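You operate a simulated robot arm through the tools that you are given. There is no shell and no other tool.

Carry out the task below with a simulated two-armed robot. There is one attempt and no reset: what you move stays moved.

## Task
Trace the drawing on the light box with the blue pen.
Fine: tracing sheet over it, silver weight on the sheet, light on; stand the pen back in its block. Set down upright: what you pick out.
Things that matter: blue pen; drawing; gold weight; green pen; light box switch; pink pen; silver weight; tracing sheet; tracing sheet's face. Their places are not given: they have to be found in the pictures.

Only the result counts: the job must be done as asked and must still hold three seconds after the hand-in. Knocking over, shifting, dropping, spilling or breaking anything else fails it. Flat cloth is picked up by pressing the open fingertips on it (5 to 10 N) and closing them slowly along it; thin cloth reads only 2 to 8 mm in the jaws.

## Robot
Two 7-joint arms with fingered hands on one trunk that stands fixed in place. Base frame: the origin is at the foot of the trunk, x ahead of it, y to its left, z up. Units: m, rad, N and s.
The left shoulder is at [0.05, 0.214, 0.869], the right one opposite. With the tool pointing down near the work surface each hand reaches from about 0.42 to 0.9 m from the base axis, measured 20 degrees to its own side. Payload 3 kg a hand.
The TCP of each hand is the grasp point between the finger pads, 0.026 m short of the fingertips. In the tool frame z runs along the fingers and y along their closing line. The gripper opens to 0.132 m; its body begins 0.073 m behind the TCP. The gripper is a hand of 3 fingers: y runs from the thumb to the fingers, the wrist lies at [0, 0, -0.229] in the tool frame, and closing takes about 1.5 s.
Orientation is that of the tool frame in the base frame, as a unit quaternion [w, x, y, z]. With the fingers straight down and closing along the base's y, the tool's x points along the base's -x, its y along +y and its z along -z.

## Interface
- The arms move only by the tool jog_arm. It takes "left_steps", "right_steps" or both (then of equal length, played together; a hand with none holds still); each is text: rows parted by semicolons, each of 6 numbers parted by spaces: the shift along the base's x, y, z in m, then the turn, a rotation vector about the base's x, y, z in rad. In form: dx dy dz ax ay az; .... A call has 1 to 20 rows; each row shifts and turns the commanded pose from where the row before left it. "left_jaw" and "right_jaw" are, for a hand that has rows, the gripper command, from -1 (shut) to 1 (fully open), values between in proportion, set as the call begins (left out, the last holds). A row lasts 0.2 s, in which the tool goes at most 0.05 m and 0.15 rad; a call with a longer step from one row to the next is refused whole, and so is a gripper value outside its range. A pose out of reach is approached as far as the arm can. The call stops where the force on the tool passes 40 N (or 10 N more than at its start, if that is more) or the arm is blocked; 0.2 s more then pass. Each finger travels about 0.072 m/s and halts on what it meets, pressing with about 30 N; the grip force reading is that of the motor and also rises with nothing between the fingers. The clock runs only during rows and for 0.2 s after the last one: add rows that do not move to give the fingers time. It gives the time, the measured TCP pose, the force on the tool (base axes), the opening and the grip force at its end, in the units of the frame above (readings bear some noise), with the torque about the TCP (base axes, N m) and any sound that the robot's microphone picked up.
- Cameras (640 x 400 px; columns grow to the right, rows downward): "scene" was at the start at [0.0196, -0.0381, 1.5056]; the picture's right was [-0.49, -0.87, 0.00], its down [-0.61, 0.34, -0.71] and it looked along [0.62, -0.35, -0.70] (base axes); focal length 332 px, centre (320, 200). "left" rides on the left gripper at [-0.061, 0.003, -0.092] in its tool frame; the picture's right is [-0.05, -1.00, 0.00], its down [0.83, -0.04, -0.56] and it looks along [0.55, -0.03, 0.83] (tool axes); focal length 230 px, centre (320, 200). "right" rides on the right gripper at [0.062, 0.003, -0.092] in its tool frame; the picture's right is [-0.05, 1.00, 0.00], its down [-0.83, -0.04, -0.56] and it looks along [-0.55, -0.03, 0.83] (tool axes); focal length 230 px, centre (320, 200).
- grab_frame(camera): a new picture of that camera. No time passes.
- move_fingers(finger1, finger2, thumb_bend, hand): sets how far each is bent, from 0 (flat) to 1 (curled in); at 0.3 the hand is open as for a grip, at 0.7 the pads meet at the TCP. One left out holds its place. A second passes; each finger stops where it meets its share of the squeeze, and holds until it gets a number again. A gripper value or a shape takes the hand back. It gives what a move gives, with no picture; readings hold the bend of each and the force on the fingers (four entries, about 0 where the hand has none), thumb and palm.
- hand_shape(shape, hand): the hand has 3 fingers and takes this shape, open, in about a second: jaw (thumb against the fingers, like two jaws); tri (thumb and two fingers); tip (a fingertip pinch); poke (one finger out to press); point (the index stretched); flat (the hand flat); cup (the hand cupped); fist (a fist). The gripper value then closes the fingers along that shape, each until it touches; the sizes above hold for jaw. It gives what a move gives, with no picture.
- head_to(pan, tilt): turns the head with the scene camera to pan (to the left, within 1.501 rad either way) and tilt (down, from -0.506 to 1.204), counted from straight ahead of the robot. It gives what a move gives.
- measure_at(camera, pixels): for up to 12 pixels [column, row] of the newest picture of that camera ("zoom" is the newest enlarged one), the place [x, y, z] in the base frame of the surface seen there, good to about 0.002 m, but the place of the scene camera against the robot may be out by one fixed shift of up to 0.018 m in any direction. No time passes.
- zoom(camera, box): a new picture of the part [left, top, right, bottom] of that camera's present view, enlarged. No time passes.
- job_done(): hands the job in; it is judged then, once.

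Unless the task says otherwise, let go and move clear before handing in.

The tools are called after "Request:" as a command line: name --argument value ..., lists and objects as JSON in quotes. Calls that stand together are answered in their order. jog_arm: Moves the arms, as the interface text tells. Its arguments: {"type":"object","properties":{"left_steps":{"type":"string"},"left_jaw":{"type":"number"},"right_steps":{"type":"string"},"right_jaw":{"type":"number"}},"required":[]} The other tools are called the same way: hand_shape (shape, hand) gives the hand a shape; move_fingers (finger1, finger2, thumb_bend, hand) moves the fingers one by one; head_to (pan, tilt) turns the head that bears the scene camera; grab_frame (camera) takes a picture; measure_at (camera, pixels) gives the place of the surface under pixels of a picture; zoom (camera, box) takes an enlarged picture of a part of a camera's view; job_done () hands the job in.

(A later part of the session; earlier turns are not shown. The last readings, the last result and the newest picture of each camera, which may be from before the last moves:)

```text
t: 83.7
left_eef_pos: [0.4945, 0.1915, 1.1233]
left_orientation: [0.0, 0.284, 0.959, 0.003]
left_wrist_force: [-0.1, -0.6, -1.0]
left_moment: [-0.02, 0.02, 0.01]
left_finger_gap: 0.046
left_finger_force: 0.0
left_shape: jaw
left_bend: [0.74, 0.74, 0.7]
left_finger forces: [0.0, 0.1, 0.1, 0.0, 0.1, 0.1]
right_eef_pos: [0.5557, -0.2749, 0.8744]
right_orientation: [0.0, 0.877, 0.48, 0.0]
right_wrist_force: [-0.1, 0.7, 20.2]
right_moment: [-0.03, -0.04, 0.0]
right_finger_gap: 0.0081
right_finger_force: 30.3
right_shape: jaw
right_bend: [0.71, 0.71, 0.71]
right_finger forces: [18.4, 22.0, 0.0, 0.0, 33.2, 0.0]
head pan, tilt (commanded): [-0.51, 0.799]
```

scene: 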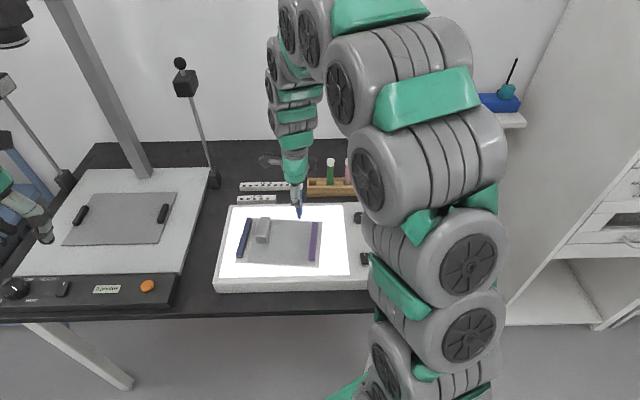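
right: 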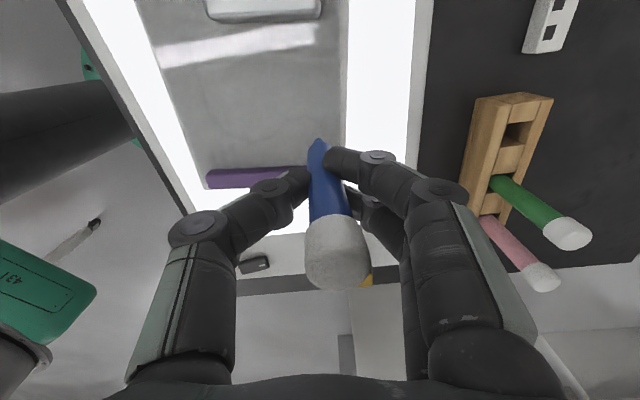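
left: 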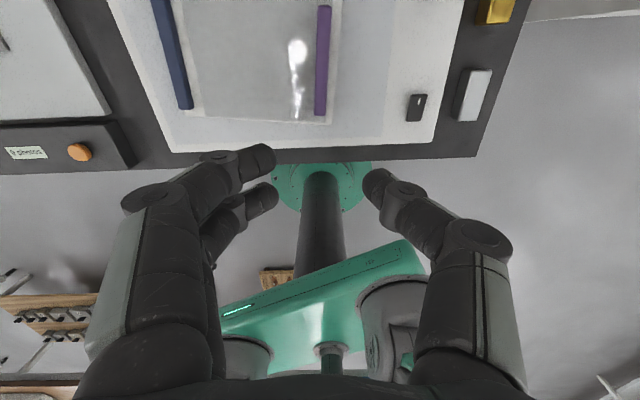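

Contact: 3.9, 10.5, then 20 N (about 14 N/mm). I ease back 1.2 mm to about 3 N, then draw the first segment to P2 in small steps.

Request:
jog_arm --right_steps "0 0 0.0012 0 0 0; 0 0 0 0 0 0"

Request:
jog_arm --right_steps "-0.001 0.0026 0 0 0 0; -0.001 0.0026 0 0 0 0; -0.001 0.0026 0 0 0 0; 0 0 0 0 0 0"

Request:
zoom --camera "right" --box '[280, 90, 360, 150]'

```text
t: 84.3
left_eef_pos: [0.4936, 0.1918, 1.1217]
left_orientation: [0.0, 0.284, 0.959, 0.003]
left_wrist_force: [-0.5, 0.4, -0.1]
left_moment: [-0.02, 0.0, 0.02]
left_finger_gap: 0.0457
left_finger_force: 0.0
left_shape: jaw
left_bend: [0.74, 0.74, 0.7]
left_finger forces: [0.0, 0.0, 0.0, 0.1, 0.1, 0.0]
right_eef_pos: [0.5554, -0.2728, 0.8747]
right_orientation: [0.0, 0.877, 0.48, 0.0]
right_wrist_force: [0.0, 0.2, 8.8]
right_moment: [0.01, -0.06, 0.03]
right_finger_gap: 0.008
right_finger_force: 29.6
right_shape: jaw
right_bend: [0.71, 0.71, 0.71]
right_finger forces: [18.5, 21.8, 0.0, 0.0, 31.3, 0.0]
head pan, tilt (commanded): [-0.51, 0.799]
```

```text
t: 85.3
left_eef_pos: [0.4937, 0.1917, 1.1212]
left_orientation: [0.002, 0.284, 0.959, 0.003]
left_wrist_force: [0.3, 1.0, 0.1]
left_moment: [0.01, 0.0, -0.01]
left_finger_gap: 0.0458
left_finger_force: 0.1
left_shape: jaw
left_bend: [0.74, 0.74, 0.7]
left_finger forces: [0.0, 0.0, 0.0, 0.0, 0.0, 0.0]
right_eef_pos: [0.5534, -0.2653, 0.8754]
right_orientation: [0.001, 0.877, 0.48, 0.0]
right_wrist_force: [-0.7, -0.3, 4.0]
right_moment: [-0.04, -0.01, -0.02]
right_finger_gap: 0.0082
right_finger_force: 30.0
right_shape: jaw
right_bend: [0.71, 0.72, 0.71]
right_finger forces: [16.5, 22.6, 0.0, 0.0, 29.9, 0.0]
head pan, tilt (commanded): [-0.51, 0.799]
```

```text
6.67 times, centred on (320, 120) of right
```

zoom: 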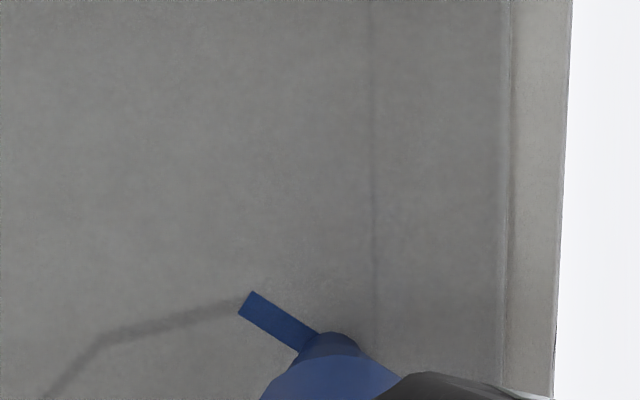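

A blue stroke now lies along P1–P2. The nib lags ~3 mm from drag, so I reduce pressure slightly and go on to P2, measured at (-0.005, +0.011) from the nib.

Request:
jog_arm --right_steps "0 0 0.0002 0 0 0; -0.0013 0.0028 0 0 0 0; -0.0013 0.0028 0 0 0 0; -0.0012 0.0028 0 0 0 0; -0.0012 0.0028 0 0 0 0; 0 0 0 0 0 0"

Request:
zoom --camera "right" --box '[270, 80, 370, 155]'

```text
t: 86.7
left_eef_pos: [0.4934, 0.1916, 1.1218]
left_orientation: [0.0, 0.284, 0.959, 0.002]
left_wrist_force: [0.1, 0.0, 0.5]
left_moment: [0.0, -0.01, -0.02]
left_finger_gap: 0.046
left_finger_force: 0.1
left_shape: jaw
left_bend: [0.74, 0.74, 0.7]
left_finger forces: [0.1, 0.0, 0.1, 0.0, 0.1, 0.1]
right_eef_pos: [0.5481, -0.2563, 0.8764]
right_orientation: [-0.001, 0.878, 0.479, 0.0]
right_wrist_force: [0.0, 0.3, -0.8]
right_moment: [0.01, 0.0, 0.03]
right_finger_gap: 0.0079
right_finger_force: 29.9
right_shape: jaw
right_bend: [0.71, 0.71, 0.71]
right_finger forces: [16.8, 21.5, 0.1, 0.0, 29.3, 0.0]
head pan, tilt (commanded): [-0.51, 0.799]
```

```text
5.33 times, centred on (320, 118) of right
```

zoom: 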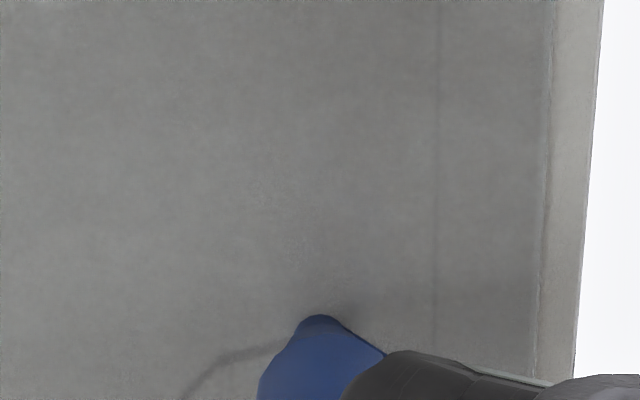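

The nib is at P2 (a touch past it) and the contact is nearly zero. I press 0.25 mm more and draw on to P3, about (-0.0146, +0.006) away.

Request:
jog_arm --right_steps "0 0 -0.00025 0 0 0; -0.0029 0.0012 0 0 0 0; -0.0029 0.0012 0 0 0 0; 0 0 0 0 0 0"

Request:
zoom --camera "right" --box '[270, 90, 370, 165]'

```text
t: 87.7
left_eef_pos: [0.4946, 0.1925, 1.122]
left_orientation: [0.001, 0.284, 0.959, 0.003]
left_wrist_force: [0.6, -0.4, 0.0]
left_moment: [0.0, -0.01, 0.0]
left_finger_gap: 0.0458
left_finger_force: 0.1
left_shape: jaw
left_bend: [0.74, 0.74, 0.7]
left_finger forces: [0.0, 0.1, 0.0, 0.1, 0.0, 0.1]
right_eef_pos: [0.5419, -0.2523, 0.8771]
right_orientation: [0.0, 0.877, 0.48, 0.0]
right_wrist_force: [-0.1, 0.0, 0.1]
right_moment: [0.04, 0.0, -0.01]
right_finger_gap: 0.0077
right_finger_force: 29.5
right_shape: jaw
right_bend: [0.71, 0.71, 0.71]
right_finger forces: [16.8, 21.5, 0.1, 0.0, 29.1, 0.0]
head pan, tilt (commanded): [-0.51, 0.799]
```

```text
5.33 times, centred on (320, 128) of right
```

zoom: 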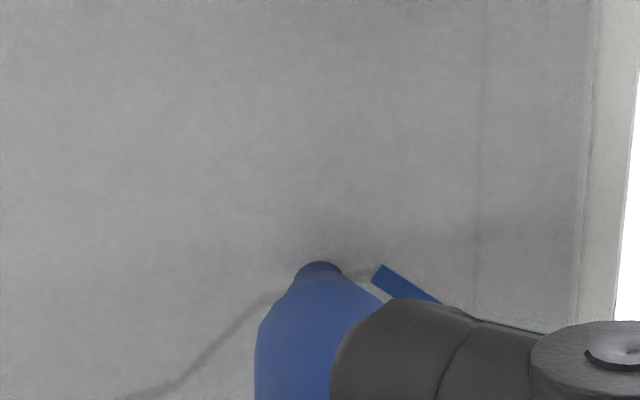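

The P1–P2 stroke is inked; between P2 and here the pen was not touching (0.1 N), so no ink. I go back to P2 with contact restored: first press down in small steps at P2.

Request:
jog_arm --right_steps "0.0029 -0.0012 0 0 0 0; 0.0029 -0.0012 0 0 0 0; 0.001 -0.0004 0 0 0 0; 0 0 -0.0003 0 0 0; 0 0 0 0 0 0"

Request:
jog_arm --right_steps "0 0 -0.0003 0 0 0; 0 0 0 0 0 0"

Request:
zoom --camera "right" --box '[270, 90, 370, 165]'

```text
t: 88.9
left_eef_pos: [0.4948, 0.1925, 1.1215]
left_orientation: [0.001, 0.284, 0.959, 0.002]
left_wrist_force: [0.5, 0.1, 0.1]
left_moment: [0.03, 0.02, 0.01]
left_finger_gap: 0.0462
left_finger_force: 0.0
left_shape: jaw
left_bend: [0.74, 0.74, 0.7]
left_finger forces: [0.0, 0.0, 0.1, 0.1, 0.1, 0.0]
right_eef_pos: [0.5488, -0.2564, 0.8768]
right_orientation: [-0.001, 0.877, 0.48, 0.0]
right_wrist_force: [-0.5, -0.8, -0.2]
right_moment: [-0.01, 0.03, -0.01]
right_finger_gap: 0.0076
right_finger_force: 30.1
right_shape: jaw
right_bend: [0.71, 0.71, 0.71]
right_finger forces: [16.8, 21.4, 0.0, 0.0, 29.2, 0.1]
head pan, tilt (commanded): [-0.51, 0.799]
```

```text
t: 89.5
left_eef_pos: [0.4943, 0.1917, 1.1216]
left_orientation: [0.0, 0.284, 0.959, 0.003]
left_wrist_force: [-0.8, 0.1, -0.8]
left_moment: [0.02, -0.02, 0.0]
left_finger_gap: 0.0458
left_finger_force: 0.0
left_shape: jaw
left_bend: [0.74, 0.74, 0.7]
left_finger forces: [0.1, 0.1, 0.0, 0.0, 0.1, 0.0]
right_eef_pos: [0.5489, -0.2565, 0.8776]
right_orientation: [0.001, 0.877, 0.48, 0.0]
right_wrist_force: [0.8, -0.1, 4.0]
right_moment: [0.0, -0.01, 0.02]
right_finger_gap: 0.0079
right_finger_force: 30.2
right_shape: jaw
right_bend: [0.71, 0.71, 0.71]
right_finger forces: [16.6, 21.6, 0.0, 0.0, 29.8, 0.0]
head pan, tilt (commanded): [-0.51, 0.799]
```

```text
5.33 times, centred on (320, 128) of right
```

zoom: 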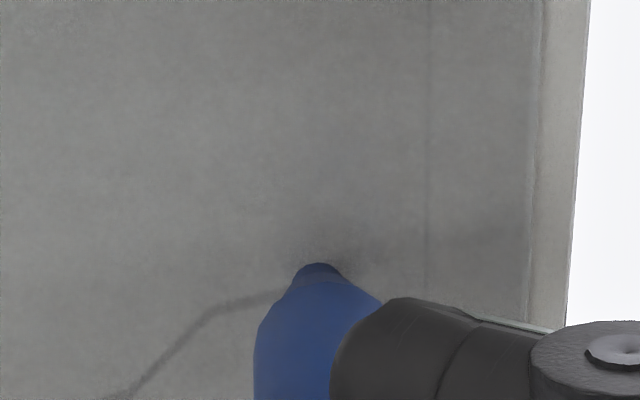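

Contact at 4 N on P2. Drawing to P3, (-0.0155,+0.006) away.

Request:
jog_arm --right_steps "-0.0031 0.0012 0 0 0 0; -0.0031 0.0012 0 0 0 0; -0.0031 0.0012 0 0 0 0; 0 0 0 0 0 0"

Request:
zoom --camera "right" --box '[270, 90, 370, 165]'

```text
t: 90.5
left_eef_pos: [0.4944, 0.1907, 1.1221]
left_orientation: [0.001, 0.283, 0.959, 0.003]
left_wrist_force: [0.8, 0.1, -0.4]
left_moment: [-0.01, 0.03, 0.01]
left_finger_gap: 0.0459
left_finger_force: 0.0
left_shape: jaw
left_bend: [0.74, 0.74, 0.7]
left_finger forces: [0.0, 0.0, 0.1, 0.1, 0.1, 0.1]
right_eef_pos: [0.5378, -0.2523, 0.8768]
right_orientation: [0.0, 0.877, 0.481, 0.001]
right_wrist_force: [1.2, -0.2, 0.1]
right_moment: [0.02, 0.03, 0.01]
right_finger_gap: 0.0077
right_finger_force: 30.0
right_shape: jaw
right_bend: [0.71, 0.71, 0.71]
right_finger forces: [16.9, 21.8, 0.0, 0.1, 29.1, 0.0]
head pan, tilt (commanded): [-0.51, 0.799]
```

```text
5.33 times, centred on (320, 128) of right
```

zoom: 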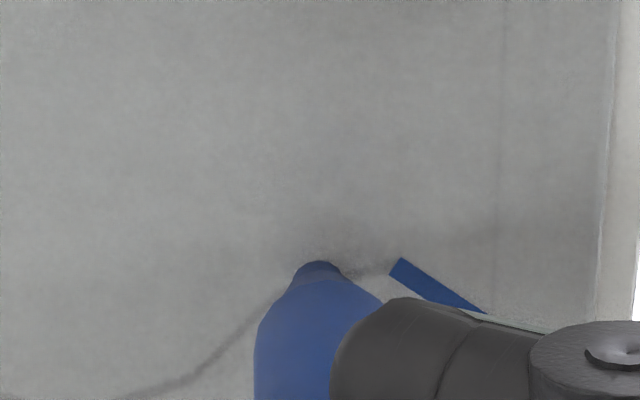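

Contact faded to 0.1 N while moving and no ink between P2 and here. I press down in place to see when ink appears.

Request:
jog_arm --right_steps "0 0 -0.0003 0 0 0; 0 0 0 0 0 0"

Request:
jog_arm --right_steps "0 0 -0.0003 0 0 0; 0 0 0 0 0 0"

Request:
zoom --camera "right" --box '[270, 90, 370, 165]'

```text
t: 91.1
left_eef_pos: [0.4942, 0.1923, 1.1223]
left_orientation: [0.001, 0.283, 0.959, 0.002]
left_wrist_force: [0.3, 0.4, 0.1]
left_moment: [0.01, 0.02, -0.02]
left_finger_gap: 0.0458
left_finger_force: 0.1
left_shape: jaw
left_bend: [0.74, 0.74, 0.7]
left_finger forces: [0.0, 0.0, 0.0, 0.0, 0.1, 0.0]
right_eef_pos: [0.5393, -0.253, 0.8769]
right_orientation: [0.0, 0.877, 0.48, 0.0]
right_wrist_force: [0.0, 0.8, 2.6]
right_moment: [0.01, -0.01, 0.0]
right_finger_gap: 0.0079
right_finger_force: 30.1
right_shape: jaw
right_bend: [0.71, 0.71, 0.71]
right_finger forces: [17.1, 21.6, 0.0, 0.0, 29.6, 0.0]
head pan, tilt (commanded): [-0.51, 0.799]
```

```text
t: 91.7
left_eef_pos: [0.4943, 0.1908, 1.1236]
left_orientation: [0.0, 0.284, 0.959, 0.002]
left_wrist_force: [0.5, -0.7, 0.0]
left_moment: [0.02, -0.02, 0.0]
left_finger_gap: 0.0456
left_finger_force: 0.0
left_shape: jaw
left_bend: [0.74, 0.74, 0.7]
left_finger forces: [0.0, 0.0, 0.0, 0.1, 0.1, 0.0]
right_eef_pos: [0.5404, -0.253, 0.8754]
right_orientation: [0.001, 0.877, 0.48, 0.001]
right_wrist_force: [-1.0, -0.4, 14.8]
right_moment: [-0.01, 0.01, 0.02]
right_finger_gap: 0.0078
right_finger_force: 30.4
right_shape: jaw
right_bend: [0.71, 0.71, 0.71]
right_finger forces: [17.3, 22.3, 0.0, 0.1, 31.6, 0.0]
head pan, tilt (commanded): [-0.51, 0.799]
```

```text
5.33 times, centred on (320, 128) of right
```

zoom: 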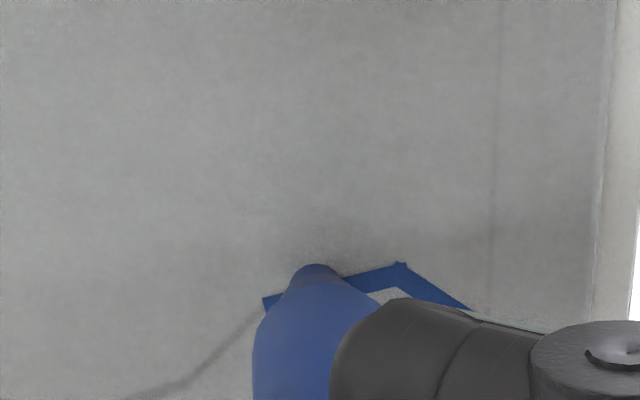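

Ink now covers P2–P3. Force is 14.8 N, so I ease off 0.5 mm and continue through P3 toward the middle of P3–P4 with a slight downward bias.

Request:
jog_arm --right_steps "0 0 0.0005 0 0 0; -0.0027 0.0007 -0.0001 0 0 0; -0.0027 0.0006 -0.0001 0 0 0; -0.0026 0.0006 -0.0001 0 0 0; -0.003 -0.0005 -0.0001 0 0 0; -0.003 -0.0006 -0.0001 0 0 0; 0 0 0 0 0 0"

Request:
zoom --camera "right" --box '[260, 90, 380, 180]'

```text
t: 93.3
left_eef_pos: [0.4951, 0.1923, 1.1218]
left_orientation: [0.001, 0.285, 0.959, 0.002]
left_wrist_force: [0.8, 0.2, 0.5]
left_moment: [0.01, 0.02, -0.01]
left_finger_gap: 0.0458
left_finger_force: 0.0
left_shape: jaw
left_bend: [0.74, 0.74, 0.7]
left_finger forces: [0.1, 0.1, 0.0, 0.0, 0.0, 0.0]
right_eef_pos: [0.5254, -0.2509, 0.8741]
right_orientation: [0.001, 0.877, 0.48, 0.0]
right_wrist_force: [6.6, 0.2, 25.6]
right_moment: [-0.04, -0.63, 0.07]
right_finger_gap: 0.0089
right_finger_force: 29.9
right_shape: jaw
right_bend: [0.73, 0.72, 0.71]
right_finger forces: [37.3, 30.3, 0.0, 0.1, 31.1, 0.1]
head pan, tilt (commanded): [-0.51, 0.799]
```

```text
4.44 times, centred on (320, 135) of right
```

zoom: 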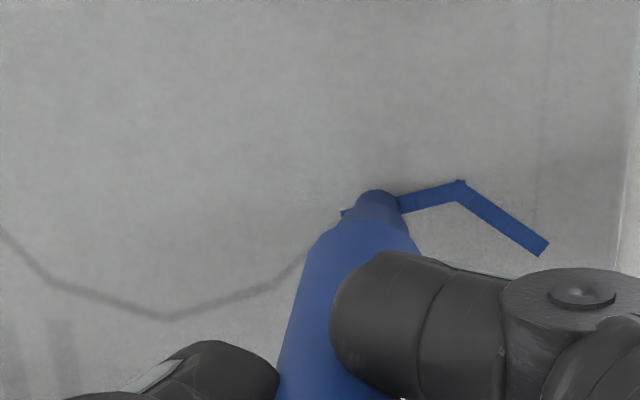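

Too much: 25 N and the pen is being dragged into a tilt, the nib at (378,205) lags the hand. I lift off gently to free it and check its tilt.

Request:
jog_arm --right_steps "0 0 0.001 0 0 0; 0 0 0.001 0 0 0; 0 0 0.001 0 0 0; 0 0 0 0 0 0"

Request:
zoom --camera "right" --box '[240, 90, 400, 210]'

Request:
zoom --camera "scene" --box '[250, 150, 350, 230]'

```text
t: 94.3
left_eef_pos: [0.4933, 0.1916, 1.1221]
left_orientation: [0.001, 0.285, 0.959, 0.003]
left_wrist_force: [0.8, 1.4, 0.4]
left_moment: [0.02, -0.01, 0.01]
left_finger_gap: 0.0459
left_finger_force: 0.1
left_shape: jaw
left_bend: [0.74, 0.74, 0.7]
left_finger forces: [0.0, 0.1, 0.0, 0.0, 0.0, 0.1]
right_eef_pos: [0.5244, -0.2512, 0.8782]
right_orientation: [0.0, 0.877, 0.48, 0.0]
right_wrist_force: [-0.1, 0.0, -0.6]
right_moment: [0.01, 0.0, 0.0]
right_finger_gap: 0.0078
right_finger_force: 29.9
right_shape: jaw
right_bend: [0.72, 0.72, 0.71]
right_finger forces: [19.0, 23.5, 0.0, 0.1, 27.5, 0.1]
head pan, tilt (commanded): [-0.51, 0.799]
```

```text
3.33 times, centred on (320, 150) of right
```

zoom: 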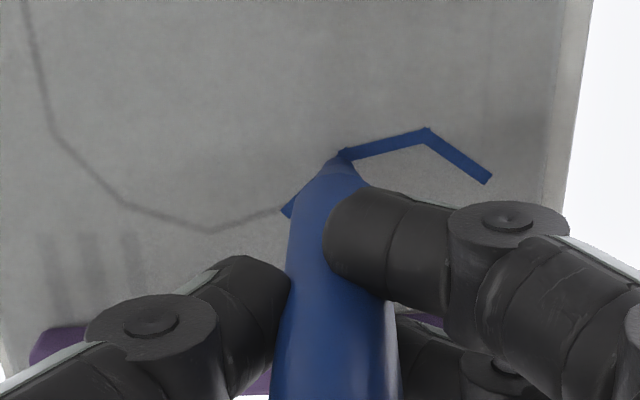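

```text
5.00 times, centred on (300, 190) of scene
```

zoom: 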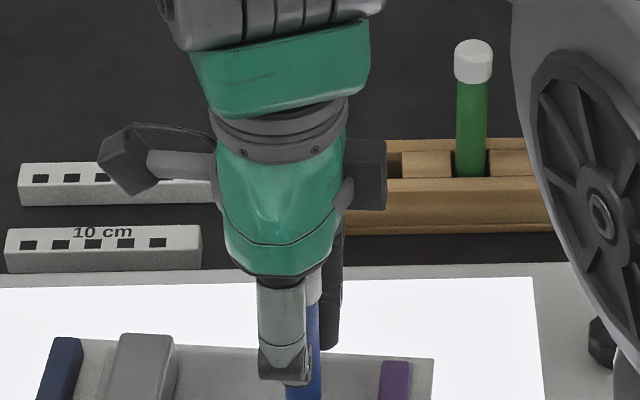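

Strokes now cover P1–P2–P3–P4 (blue bit at (288,210)). The pen is slightly tilted (tip ~5 mm off), usable. I move above a point just before P4, then press gently.

Request:
jog_arm --right_steps "-0.0063 -0.0004 0 0 0 0; -0.0064 -0.0005 0 0 0 0; 0 0 -0.001 0 0 0; 0 0 0 0 0 0"

Request:
zoom --camera "right" --box '[240, 90, 400, 210]'

```text
t: 95.3
left_eef_pos: [0.4936, 0.1923, 1.1223]
left_orientation: [0.0, 0.284, 0.959, 0.002]
left_wrist_force: [0.6, -0.1, -0.1]
left_moment: [0.01, 0.01, 0.0]
left_finger_gap: 0.046
left_finger_force: 0.0
left_shape: jaw
left_bend: [0.74, 0.74, 0.7]
left_finger forces: [0.0, 0.0, 0.1, 0.0, 0.0, 0.0]
right_eef_pos: [0.5131, -0.2518, 0.8768]
right_orientation: [0.0, 0.877, 0.481, 0.0]
right_wrist_force: [-0.1, 0.9, 0.1]
right_moment: [0.05, -0.01, -0.01]
right_finger_gap: 0.0075
right_finger_force: 30.0
right_shape: jaw
right_bend: [0.72, 0.72, 0.71]
right_finger forces: [18.8, 23.4, 0.0, 0.0, 27.5, 0.1]
head pan, tilt (commanded): [-0.51, 0.799]
```

```text
3.33 times, centred on (320, 150) of right
```

zoom: 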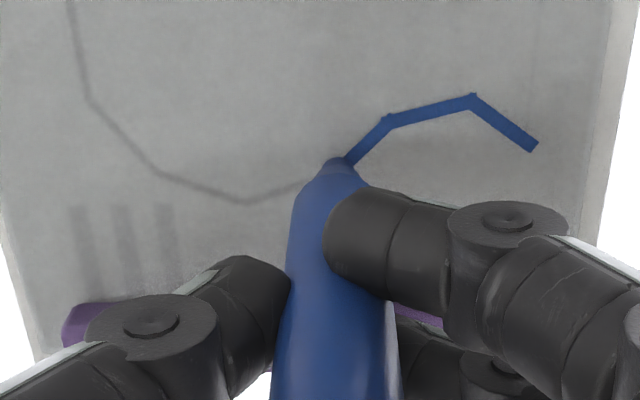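

Clear view: the blue stroke runs P1–P2–P3–P4 exactly on the line, and the nib sits at P4. Now lowering to light contact.

Request:
jog_arm --right_steps "0 0 -0.0005 0 0 0; 0 0 0 0 0 0"

Request:
jog_arm --right_steps "0 0 -0.0004 0 0 0; 0 0 0 0 0 0"

Request:
jog_arm --right_steps "0 0 -0.0003 0 0 0; 0 0 0 0 0 0"

```text
t: 95.9
left_eef_pos: [0.4939, 0.1913, 1.1213]
left_orientation: [0.001, 0.284, 0.959, 0.003]
left_wrist_force: [0.0, 0.4, -0.7]
left_moment: [0.01, -0.03, -0.01]
left_finger_gap: 0.046
left_finger_force: 0.1
left_shape: jaw
left_bend: [0.74, 0.74, 0.7]
left_finger forces: [0.1, 0.1, 0.1, 0.1, 0.0, 0.0]
right_eef_pos: [0.5127, -0.2517, 0.8772]
right_orientation: [0.0, 0.877, 0.48, 0.0]
right_wrist_force: [0.1, 0.4, -0.5]
right_moment: [-0.02, -0.01, -0.03]
right_finger_gap: 0.0077
right_finger_force: 29.9
right_shape: jaw
right_bend: [0.72, 0.72, 0.71]
right_finger forces: [18.9, 23.4, 0.0, 0.0, 27.6, 0.0]
head pan, tilt (commanded): [-0.51, 0.799]
```

```text
t: 96.5
left_eef_pos: [0.495, 0.1917, 1.1211]
left_orientation: [0.001, 0.284, 0.959, 0.002]
left_wrist_force: [0.1, -0.6, 0.7]
left_moment: [0.02, 0.05, -0.03]
left_finger_gap: 0.0459
left_finger_force: 0.2
left_shape: jaw
left_bend: [0.74, 0.74, 0.7]
left_finger forces: [0.1, 0.0, 0.0, 0.1, 0.0, 0.0]
right_eef_pos: [0.5126, -0.253, 0.8768]
right_orientation: [0.0, 0.877, 0.48, 0.0]
right_wrist_force: [-0.4, 0.1, 0.0]
right_moment: [-0.02, 0.05, 0.0]
right_finger_gap: 0.0077
right_finger_force: 29.5
right_shape: jaw
right_bend: [0.72, 0.72, 0.71]
right_finger forces: [18.8, 23.4, 0.1, 0.1, 27.5, 0.0]
head pan, tilt (commanded): [-0.51, 0.799]
```

```text
t: 97.1
left_eef_pos: [0.4935, 0.1913, 1.1217]
left_orientation: [0.0, 0.284, 0.959, 0.002]
left_wrist_force: [0.3, -0.2, -0.3]
left_moment: [0.02, -0.01, 0.01]
left_finger_gap: 0.0458
left_finger_force: 0.1
left_shape: jaw
left_bend: [0.74, 0.74, 0.7]
left_finger forces: [0.0, 0.0, 0.1, 0.0, 0.1, 0.0]
right_eef_pos: [0.5122, -0.2523, 0.8757]
right_orientation: [0.0, 0.877, 0.481, 0.0]
right_wrist_force: [0.1, -1.0, 0.2]
right_moment: [0.02, 0.01, -0.03]
right_finger_gap: 0.0079
right_finger_force: 30.2
right_shape: jaw
right_bend: [0.72, 0.72, 0.71]
right_finger forces: [18.8, 23.3, 0.0, 0.1, 27.5, 0.0]
head pan, tilt (commanded): [-0.51, 0.799]
```

No contact yet; continuing down in 0.4 mm steps.

Request:
jog_arm --right_steps "0 0 -0.0004 0 0 0; 0 0 0 0 0 0"

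Request:
jog_arm --right_steps "0 0 -0.0003 0 0 0; 0 0 0 0 0 0"

```text
t: 97.7
left_eef_pos: [0.4943, 0.1921, 1.1214]
left_orientation: [0.001, 0.284, 0.959, 0.002]
left_wrist_force: [0.4, 0.5, -0.5]
left_moment: [-0.04, 0.03, 0.02]
left_finger_gap: 0.0458
left_finger_force: 0.1
left_shape: jaw
left_bend: [0.74, 0.74, 0.7]
left_finger forces: [0.0, 0.0, 0.0, 0.0, 0.0, 0.0]
right_eef_pos: [0.5136, -0.253, 0.8748]
right_orientation: [0.001, 0.877, 0.48, 0.0]
right_wrist_force: [-0.2, 0.9, 0.9]
right_moment: [0.01, 0.0, 0.03]
right_finger_gap: 0.0078
right_finger_force: 29.9
right_shape: jaw
right_bend: [0.72, 0.72, 0.71]
right_finger forces: [19.0, 23.4, 0.1, 0.0, 27.7, 0.0]
head pan, tilt (commanded): [-0.51, 0.799]
```

```text
t: 98.3
left_eef_pos: [0.4945, 0.1915, 1.1219]
left_orientation: [0.001, 0.284, 0.959, 0.003]
left_wrist_force: [-0.2, 0.4, -0.5]
left_moment: [0.01, 0.0, -0.01]
left_finger_gap: 0.0459
left_finger_force: 0.1
left_shape: jaw
left_bend: [0.74, 0.74, 0.7]
left_finger forces: [0.1, 0.0, 0.0, 0.1, 0.0, 0.0]
right_eef_pos: [0.5117, -0.253, 0.8753]
right_orientation: [0.0, 0.877, 0.481, 0.0]
right_wrist_force: [1.8, -0.2, 7.3]
right_moment: [0.01, -0.06, 0.0]
right_finger_gap: 0.0077
right_finger_force: 30.5
right_shape: jaw
right_bend: [0.72, 0.72, 0.71]
right_finger forces: [19.8, 23.8, 0.0, 0.0, 28.3, 0.0]
head pan, tilt (commanded): [-0.51, 0.799]
```

Contact at 7.3 N. I ease 0.15 mm and slide toward P5 in small steps.

Request:
jog_arm --right_steps "0 0 -0.0 0 0 0; -0.003 0.0009 0.0001 0 0 0; -0.003 0.0009 0 0 0 0; 0 0 0 0 0 0"

Request:
zoom --camera "right" --box '[240, 90, 400, 210]'

```text
t: 99.3
left_eef_pos: [0.4937, 0.1907, 1.1213]
left_orientation: [0.0, 0.284, 0.959, 0.002]
left_wrist_force: [-0.3, 0.6, 1.3]
left_moment: [-0.02, 0.01, -0.01]
left_finger_gap: 0.0456
left_finger_force: 0.1
left_shape: jaw
left_bend: [0.74, 0.74, 0.7]
left_finger forces: [0.0, 0.1, 0.0, 0.0, 0.1, 0.0]
right_eef_pos: [0.5059, -0.2504, 0.8749]
right_orientation: [0.0, 0.877, 0.48, 0.0]
right_wrist_force: [0.0, 0.0, 0.7]
right_moment: [-0.03, 0.01, 0.0]
right_finger_gap: 0.0079
right_finger_force: 29.6
right_shape: jaw
right_bend: [0.72, 0.72, 0.71]
right_finger forces: [19.1, 24.0, 0.1, 0.0, 27.7, 0.0]
head pan, tilt (commanded): [-0.51, 0.799]
```

```text
3.33 times, centred on (320, 150) of right
```

zoom: 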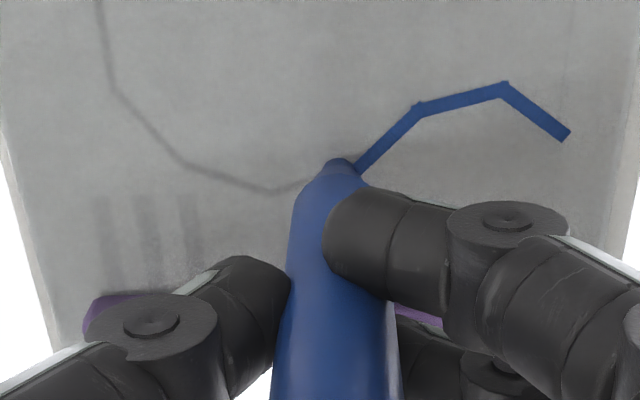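

About 5 mm past P4, force back to 0.7 N. Pressing a little and continuing.

Request:
jog_arm --right_steps "0 0 -0.0003 0 0 0; 0 0 0 0 0 0"

Request:
zoom --camera "right" --box '[240, 90, 400, 210]'

```text
t: 99.9
left_eef_pos: [0.4947, 0.1914, 1.1225]
left_orientation: [0.001, 0.284, 0.959, 0.003]
left_wrist_force: [-0.6, -0.7, 0.6]
left_moment: [-0.04, 0.0, 0.0]
left_finger_gap: 0.0458
left_finger_force: 0.1
left_shape: jaw
left_bend: [0.74, 0.74, 0.7]
left_finger forces: [0.1, 0.0, 0.0, 0.0, 0.0, 0.0]
right_eef_pos: [0.5064, -0.2508, 0.875]
right_orientation: [0.0, 0.877, 0.48, 0.0]
right_wrist_force: [-0.1, -0.5, 0.9]
right_moment: [-0.01, 0.05, -0.02]
right_finger_gap: 0.0076
right_finger_force: 29.7
right_shape: jaw
right_bend: [0.72, 0.72, 0.71]
right_finger forces: [18.7, 23.5, 0.0, 0.1, 27.7, 0.0]
head pan, tilt (commanded): [-0.51, 0.799]
```

```text
3.33 times, centred on (320, 150) of right
```

zoom: 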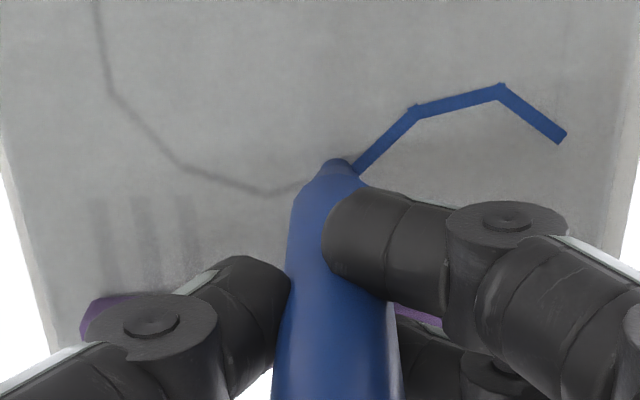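

Light contact now (0.9 N). Continue with a slight downward bias, three short steps.

Request:
jog_arm --right_steps "-0.003 0.0009 -0.0002 0 0 0; -0.003 0.0009 -0.0001 0 0 0; 0 0 0 0 0 0"

Request:
zoom --camera "right" --box '[240, 90, 400, 210]'

```text
t: 100.7
left_eef_pos: [0.4949, 0.1924, 1.1229]
left_orientation: [0.001, 0.284, 0.959, 0.002]
left_wrist_force: [-0.5, 0.4, 0.5]
left_moment: [0.01, 0.0, 0.01]
left_finger_gap: 0.046
left_finger_force: 0.0
left_shape: jaw
left_bend: [0.74, 0.74, 0.7]
left_finger forces: [0.0, 0.0, 0.0, 0.0, 0.0, 0.1]
right_eef_pos: [0.5, -0.2502, 0.8759]
right_orientation: [0.0, 0.877, 0.48, 0.0]
right_wrist_force: [2.7, -1.1, 16.6]
right_moment: [-0.11, -0.25, 0.0]
right_finger_gap: 0.008
right_finger_force: 29.6
right_shape: jaw
right_bend: [0.72, 0.72, 0.71]
right_finger forces: [24.3, 26.6, 0.1, 0.1, 29.2, 0.0]
head pan, tilt (commanded): [-0.51, 0.799]
```

```text
3.33 times, centred on (320, 150) of right
```

zoom: 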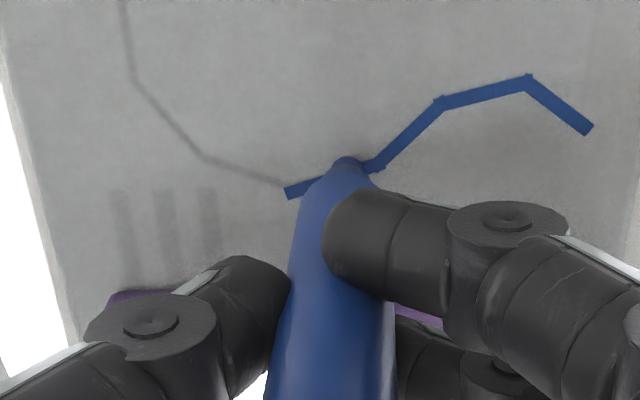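

P4–P5 is now inked too. Force 16.6 N, so I ease off 0.6 mm and slide on to P5.

Request:
jog_arm --right_steps "0 0 0.0006 0 0 0; -0.0027 0.0008 0 0 0 0; -0.0027 0.0008 0 0 0 0; -0.0027 0.0008 0 0 0 0; -0.0027 0.0008 0 0 0 0; -0.0027 0.0007 0 0 0 0; 0 0 0 0 0 0"

Request:
zoom --camera "right" --box '[240, 80, 400, 200]'

```text
t: 102.3
left_eef_pos: [0.4932, 0.192, 1.122]
left_orientation: [0.0, 0.284, 0.959, 0.002]
left_wrist_force: [0.0, -0.4, 1.1]
left_moment: [0.0, 0.01, -0.03]
left_finger_gap: 0.046
left_finger_force: 0.1
left_shape: jaw
left_bend: [0.74, 0.74, 0.7]
left_finger forces: [0.0, 0.1, 0.1, 0.0, 0.0, 0.1]
right_eef_pos: [0.487, -0.2453, 0.8755]
right_orientation: [0.0, 0.877, 0.48, 0.0]
right_wrist_force: [-0.4, -0.2, 4.2]
right_moment: [-0.02, -0.03, 0.0]
right_finger_gap: 0.0079
right_finger_force: 30.2
right_shape: jaw
right_bend: [0.72, 0.72, 0.71]
right_finger forces: [20.1, 23.7, 0.0, 0.1, 27.6, 0.0]
head pan, tilt (commanded): [-0.51, 0.799]
```

```text
3.33 times, centred on (320, 140) of right
```

zoom: 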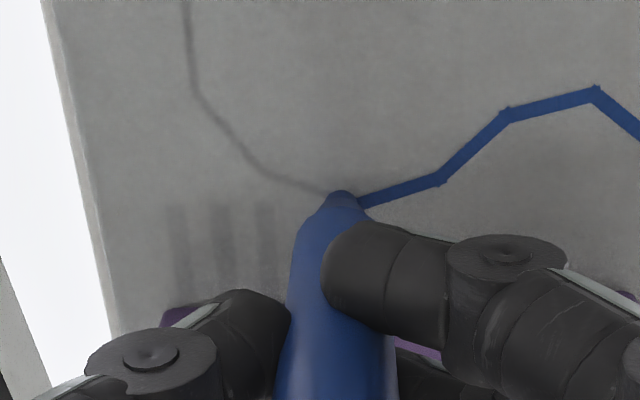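

At P5 with 4.2 N. Sliding toward P6, (-0.012,+0.0156) away.

Request:
jog_arm --right_steps "-0.002 0.0026 0 0 0 0; -0.002 0.0026 0 0 0 0; -0.002 0.0026 0 0 0 0; -0.002 0.0026 0 0 0 0; 0 0 0 0 0 0"

Request:
zoom --camera "right" --box '[240, 80, 400, 200]'

```text
t: 103.5
left_eef_pos: [0.4952, 0.1908, 1.1214]
left_orientation: [0.001, 0.284, 0.959, 0.002]
left_wrist_force: [0.0, -0.2, -0.9]
left_moment: [-0.01, -0.01, -0.01]
left_finger_gap: 0.0459
left_finger_force: 0.0
left_shape: jaw
left_bend: [0.74, 0.74, 0.7]
left_finger forces: [0.1, 0.1, 0.1, 0.0, 0.1, 0.0]
right_eef_pos: [0.4794, -0.2347, 0.8742]
right_orientation: [0.001, 0.877, 0.48, 0.0]
right_wrist_force: [1.7, -1.6, 9.0]
right_moment: [-0.19, -0.13, -0.01]
right_finger_gap: 0.0078
right_finger_force: 30.3
right_shape: jaw
right_bend: [0.72, 0.72, 0.71]
right_finger forces: [20.8, 26.3, 0.0, 0.0, 27.8, 0.0]
head pan, tilt (commanded): [-0.51, 0.799]
```

```text
3.33 times, centred on (320, 140) of right
```

zoom: 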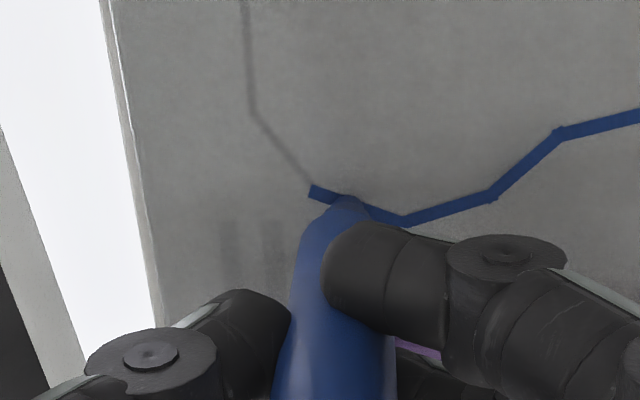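

P5–P6 inked. Ease 0.3 mm, then on through P6 toward P7.

Request:
jog_arm --right_steps "0 0 0.0003 0 0 0; -0.0018 0.0025 0 0 0 0; -0.0018 0.0025 0 0 0 0; -0.0016 0.0024 0 0 0 0; -0.0004 0.003 0 0 0 0; -0.0004 0.003 0 0 0 0; 0 0 0 0 0 0"

Request:
zoom --camera "right" --box '[240, 70, 400, 190]'

```text
t: 105.1
left_eef_pos: [0.4951, 0.1919, 1.1222]
left_orientation: [0.001, 0.284, 0.959, 0.003]
left_wrist_force: [0.6, 0.2, -0.4]
left_moment: [0.02, 0.0, -0.01]
left_finger_gap: 0.0459
left_finger_force: 0.1
left_shape: jaw
left_bend: [0.74, 0.74, 0.7]
left_finger forces: [0.1, 0.0, 0.0, 0.1, 0.0, 0.0]
right_eef_pos: [0.4737, -0.2206, 0.8758]
right_orientation: [0.0, 0.877, 0.481, -0.001]
right_wrist_force: [0.0, -1.2, -0.7]
right_moment: [0.0, 0.01, 0.03]
right_finger_gap: 0.0077
right_finger_force: 30.3
right_shape: jaw
right_bend: [0.72, 0.72, 0.71]
right_finger forces: [19.4, 23.1, 0.0, 0.1, 27.3, 0.1]
head pan, tilt (commanded): [-0.51, 0.799]
```

```text
3.33 times, centred on (320, 130) of right
```

zoom: 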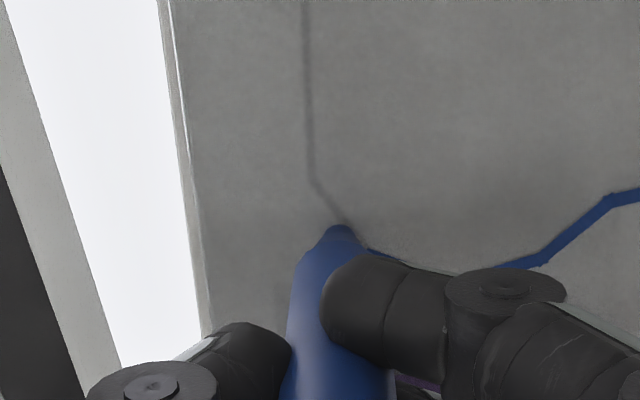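

Contact lost and the nib is ~4 mm left of the line P6–P7. I correct to the segment's middle, (+0.0032,+0.0028), then press.

Request:
jog_arm --right_steps "0.0016 0.0014 0 0 0 0; 0.0016 0.0014 0 0 0 0; 0 0 -0.0003 0 0 0; 0 0 0 0 0 0"

Request:
jog_arm --right_steps "0 0 -0.0003 0 0 0; 0 0 0 0 0 0"

Request:
zoom --camera "right" --box '[240, 70, 400, 190]'

```text
t: 106.1
left_eef_pos: [0.4937, 0.1931, 1.1223]
left_orientation: [0.0, 0.284, 0.959, 0.003]
left_wrist_force: [-0.9, -0.2, -0.3]
left_moment: [0.01, 0.0, 0.02]
left_finger_gap: 0.0461
left_finger_force: 0.2
left_shape: jaw
left_bend: [0.74, 0.74, 0.7]
left_finger forces: [0.0, 0.1, 0.0, 0.1, 0.0, 0.1]
right_eef_pos: [0.4769, -0.2189, 0.8754]
right_orientation: [-0.001, 0.878, 0.479, 0.0]
right_wrist_force: [0.5, 0.0, -0.3]
right_moment: [-0.02, 0.01, -0.01]
right_finger_gap: 0.0076
right_finger_force: 30.0
right_shape: jaw
right_bend: [0.72, 0.72, 0.71]
right_finger forces: [19.4, 23.2, 0.1, 0.0, 27.3, 0.1]
head pan, tilt (commanded): [-0.51, 0.799]
```

```text
t: 106.7
left_eef_pos: [0.4942, 0.1919, 1.1224]
left_orientation: [0.001, 0.284, 0.959, 0.003]
left_wrist_force: [0.0, -0.5, -0.8]
left_moment: [-0.01, 0.02, 0.0]
left_finger_gap: 0.0458
left_finger_force: 0.1
left_shape: jaw
left_bend: [0.74, 0.74, 0.7]
left_finger forces: [0.0, 0.1, 0.0, 0.1, 0.0, 0.0]
right_eef_pos: [0.4779, -0.2181, 0.8755]
right_orientation: [0.0, 0.877, 0.48, 0.0]
right_wrist_force: [0.0, -0.9, 3.5]
right_moment: [0.01, 0.0, 0.0]
right_finger_gap: 0.0076
right_finger_force: 30.2
right_shape: jaw
right_bend: [0.72, 0.72, 0.71]
right_finger forces: [19.6, 23.3, 0.0, 0.0, 27.7, 0.0]
head pan, tilt (commanded): [-0.51, 0.799]
```

```text
3.33 times, centred on (320, 130) of right
```

zoom: 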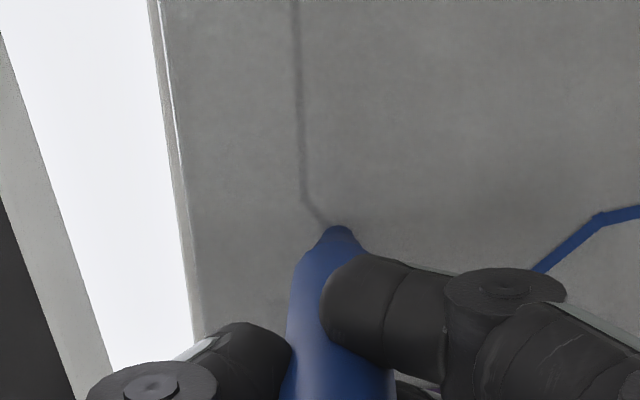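

Contact 3.5 N near the middle of P6–P7. Sliding to P7, (-0.0032,+0.0111).

Request:
jog_arm --right_steps "-0.0008 0.0028 -0.0001 0 0 0; -0.0008 0.0028 0 0 0 0; 0 0 0 0 0 0"

Request:
zoom --camera "right" --box '[240, 70, 400, 190]'

```text
t: 107.5
left_eef_pos: [0.4945, 0.1925, 1.1228]
left_orientation: [0.0, 0.284, 0.959, 0.003]
left_wrist_force: [0.5, 0.1, -0.6]
left_moment: [0.01, 0.01, -0.03]
left_finger_gap: 0.046
left_finger_force: 0.1
left_shape: jaw
left_bend: [0.74, 0.74, 0.7]
left_finger forces: [0.1, 0.0, 0.0, 0.1, 0.0, 0.0]
right_eef_pos: [0.4743, -0.2123, 0.8751]
right_orientation: [0.0, 0.877, 0.481, 0.0]
right_wrist_force: [0.4, -1.1, 3.0]
right_moment: [-0.04, -0.01, 0.0]
right_finger_gap: 0.0074
right_finger_force: 29.9
right_shape: jaw
right_bend: [0.72, 0.72, 0.71]
right_finger forces: [19.1, 24.2, 0.0, 0.0, 27.5, 0.1]
head pan, tilt (commanded): [-0.51, 0.799]
```

```text
3.33 times, centred on (320, 130) of right
```

zoom: 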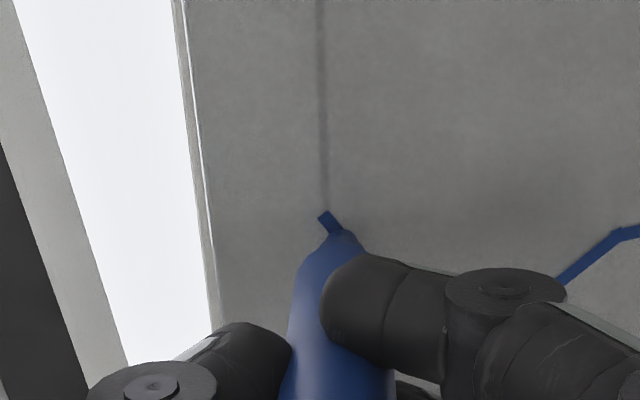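

P6–P7 inked. Sliding through P7 and on along the last long segment toward P8.

Request:
jog_arm --right_steps "0 0.0025 0 0 0 0; 0 0.0025 0 0 0 0; 0.0003 0.0024 0 0 0 0; 0.0017 0.0026 0 0 0 0; 0.0017 0.0026 0 0 0 0; 0 0 0 0 0 0"

Request:
zoom --camera "right" --box '[240, 60, 400, 180]'

```text
t: 108.9
left_eef_pos: [0.4931, 0.1913, 1.1225]
left_orientation: [0.001, 0.284, 0.959, 0.002]
left_wrist_force: [0.3, -0.5, -0.3]
left_moment: [0.01, 0.04, 0.0]
left_finger_gap: 0.046
left_finger_force: 0.0
left_shape: jaw
left_bend: [0.74, 0.74, 0.7]
left_finger forces: [0.0, 0.1, 0.0, 0.0, 0.0, 0.0]
right_eef_pos: [0.4782, -0.1999, 0.8748]
right_orientation: [0.0, 0.877, 0.481, 0.0]
right_wrist_force: [-1.3, -2.9, 14.2]
right_moment: [-0.26, 0.08, -0.02]
right_finger_gap: 0.008
right_finger_force: 29.7
right_shape: jaw
right_bend: [0.72, 0.72, 0.71]
right_finger forces: [19.2, 27.6, 0.1, 0.0, 29.8, 0.0]
head pan, tilt (commanded): [-0.51, 0.799]
```

```text
3.33 times, centred on (320, 120) of right
```

zoom: 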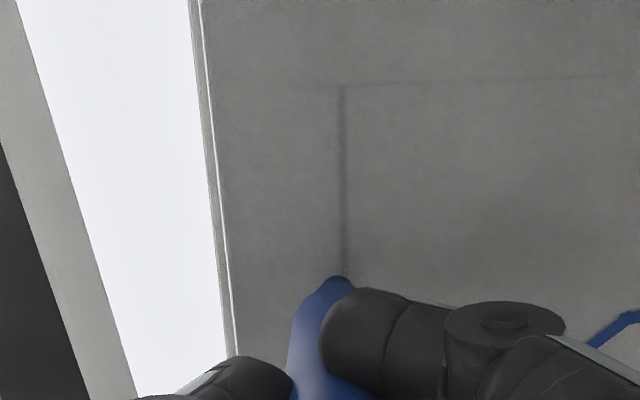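

P8 is at (342,86), the nib near (337,290) with 14 N; I ease off 0.5 mm and slide up along the line.

Request:
jog_arm --right_steps "0 0 0.0005 0 0 0; 0.0017 0.0026 0 0 0 0; 0.0017 0.0026 0 0 0 0; 0.0017 0.0026 0 0 0 0; 0.0017 0.0026 0 0 0 0; 0 0 0 0 0 0"

Request:
zoom --camera "right" --box '[240, 60, 400, 180]'

```text
t: 110.3
left_eef_pos: [0.4946, 0.192, 1.1223]
left_orientation: [0.001, 0.284, 0.959, 0.003]
left_wrist_force: [0.6, -1.3, 0.6]
left_moment: [-0.02, 0.03, 0.01]
left_finger_gap: 0.0458
left_finger_force: 0.1
left_shape: jaw
left_bend: [0.74, 0.74, 0.7]
left_finger forces: [0.0, 0.0, 0.0, 0.0, 0.0, 0.0]
right_eef_pos: [0.4841, -0.1903, 0.8751]
right_orientation: [0.0, 0.877, 0.48, 0.0]
right_wrist_force: [-0.1, -0.3, -0.7]
right_moment: [0.03, 0.0, 0.01]
right_finger_gap: 0.0081
right_finger_force: 30.3
right_shape: jaw
right_bend: [0.72, 0.72, 0.71]
right_finger forces: [21.1, 24.2, 0.1, 0.1, 27.7, 0.0]
head pan, tilt (commanded): [-0.51, 0.799]
```

```text
3.33 times, centred on (320, 120) of right
```

zoom: 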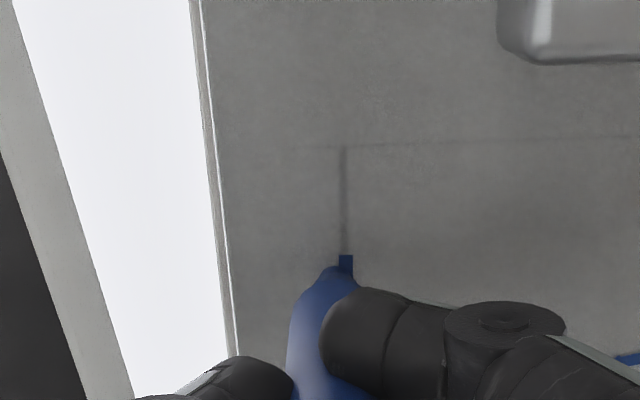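

Half of P7–P8 is inked (up to (346,255)); the nib is 3 mm left of the line and out of contact. I correct sideways and forward, then press.

Request:
jog_arm --right_steps "0.0026 0.0013 0 0 0 0; 0.0026 0.0013 0 0 0 0; 0 0 -0.0003 0 0 0; 0 0 0 0 0 0"

Request:
jog_arm --right_steps "0 0 -0.0003 0 0 0; 0 0 0 0 0 0"

Request:
zoom --camera "right" --box '[240, 60, 400, 180]'

```text
t: 111.3
left_eef_pos: [0.4937, 0.1919, 1.1216]
left_orientation: [0.001, 0.284, 0.959, 0.002]
left_wrist_force: [0.2, 0.2, 0.4]
left_moment: [0.01, 0.01, 0.0]
left_finger_gap: 0.0459
left_finger_force: 0.0
left_shape: jaw
left_bend: [0.74, 0.74, 0.7]
left_finger forces: [0.0, 0.1, 0.0, 0.1, 0.1, 0.1]
right_eef_pos: [0.4903, -0.1873, 0.8745]
right_orientation: [0.001, 0.877, 0.481, 0.0]
right_wrist_force: [0.3, -0.3, -0.3]
right_moment: [-0.02, -0.03, 0.03]
right_finger_gap: 0.0081
right_finger_force: 29.6
right_shape: jaw
right_bend: [0.72, 0.72, 0.71]
right_finger forces: [21.1, 24.1, 0.0, 0.0, 27.6, 0.0]
head pan, tilt (commanded): [-0.51, 0.799]
```

```text
t: 111.9
left_eef_pos: [0.4945, 0.1922, 1.1218]
left_orientation: [0.001, 0.283, 0.959, 0.003]
left_wrist_force: [-0.1, 0.4, 0.0]
left_moment: [0.0, 0.0, 0.02]
left_finger_gap: 0.046
left_finger_force: 0.1
left_shape: jaw
left_bend: [0.74, 0.74, 0.7]
left_finger forces: [0.0, 0.1, 0.0, 0.1, 0.0, 0.0]
right_eef_pos: [0.4909, -0.1865, 0.8749]
right_orientation: [0.001, 0.877, 0.48, 0.0]
right_wrist_force: [0.5, 0.3, 7.2]
right_moment: [-0.01, -0.03, 0.01]
right_finger_gap: 0.0077
right_finger_force: 30.4
right_shape: jaw
right_bend: [0.72, 0.72, 0.71]
right_finger forces: [21.7, 24.5, 0.0, 0.0, 28.4, 0.1]
head pan, tilt (commanded): [-0.51, 0.799]
```

```text
3.33 times, centred on (320, 120) of right
```

zoom: 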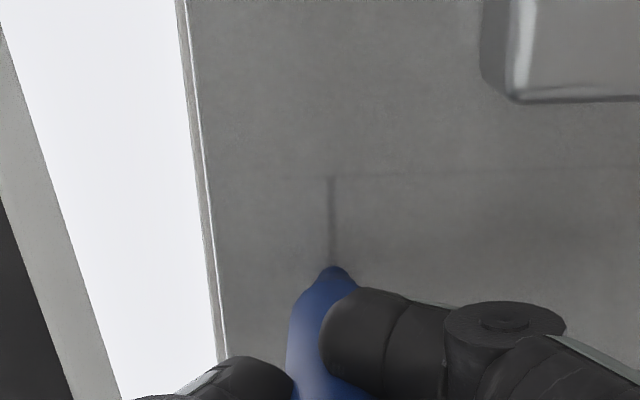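

Aligned on the line with 7.2 N. Easing a bit and sliding toward P8.

Request:
jog_arm --right_steps "0 0 0.0002 0 0 0; 0.0016 0.0025 0 0 0 0; 0.0016 0.0025 0 0 0 0; 0.0016 0.0025 0 0 0 0; 0.0016 0.0025 0 0 0 0; 0 0 0 0 0 0"

Request:
zoom --camera "right" --box '[240, 60, 400, 180]'

```text
t: 113.3
left_eef_pos: [0.4941, 0.1911, 1.1229]
left_orientation: [0.001, 0.284, 0.959, 0.003]
left_wrist_force: [1.1, -0.4, 0.0]
left_moment: [0.0, 0.02, -0.01]
left_finger_gap: 0.0461
left_finger_force: 0.0
left_shape: jaw
left_bend: [0.74, 0.74, 0.7]
left_finger forces: [0.0, 0.1, 0.0, 0.1, 0.1, 0.1]
right_eef_pos: [0.4966, -0.1771, 0.8746]
right_orientation: [0.0, 0.877, 0.48, 0.001]
right_wrist_force: [-1.7, -2.3, 8.4]
right_moment: [-0.19, 0.07, 0.0]
right_finger_gap: 0.0082
right_finger_force: 30.2
right_shape: jaw
right_bend: [0.72, 0.72, 0.71]
right_finger forces: [18.9, 26.2, 0.0, 0.0, 29.4, 0.0]
head pan, tilt (commanded): [-0.51, 0.799]
```

```text
3.33 times, centred on (320, 120) of right
```

zoom: 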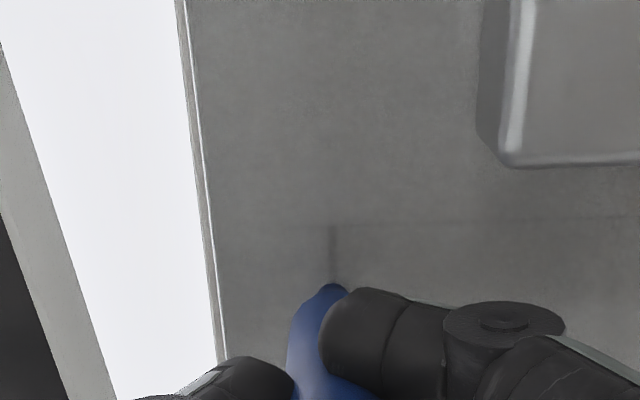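

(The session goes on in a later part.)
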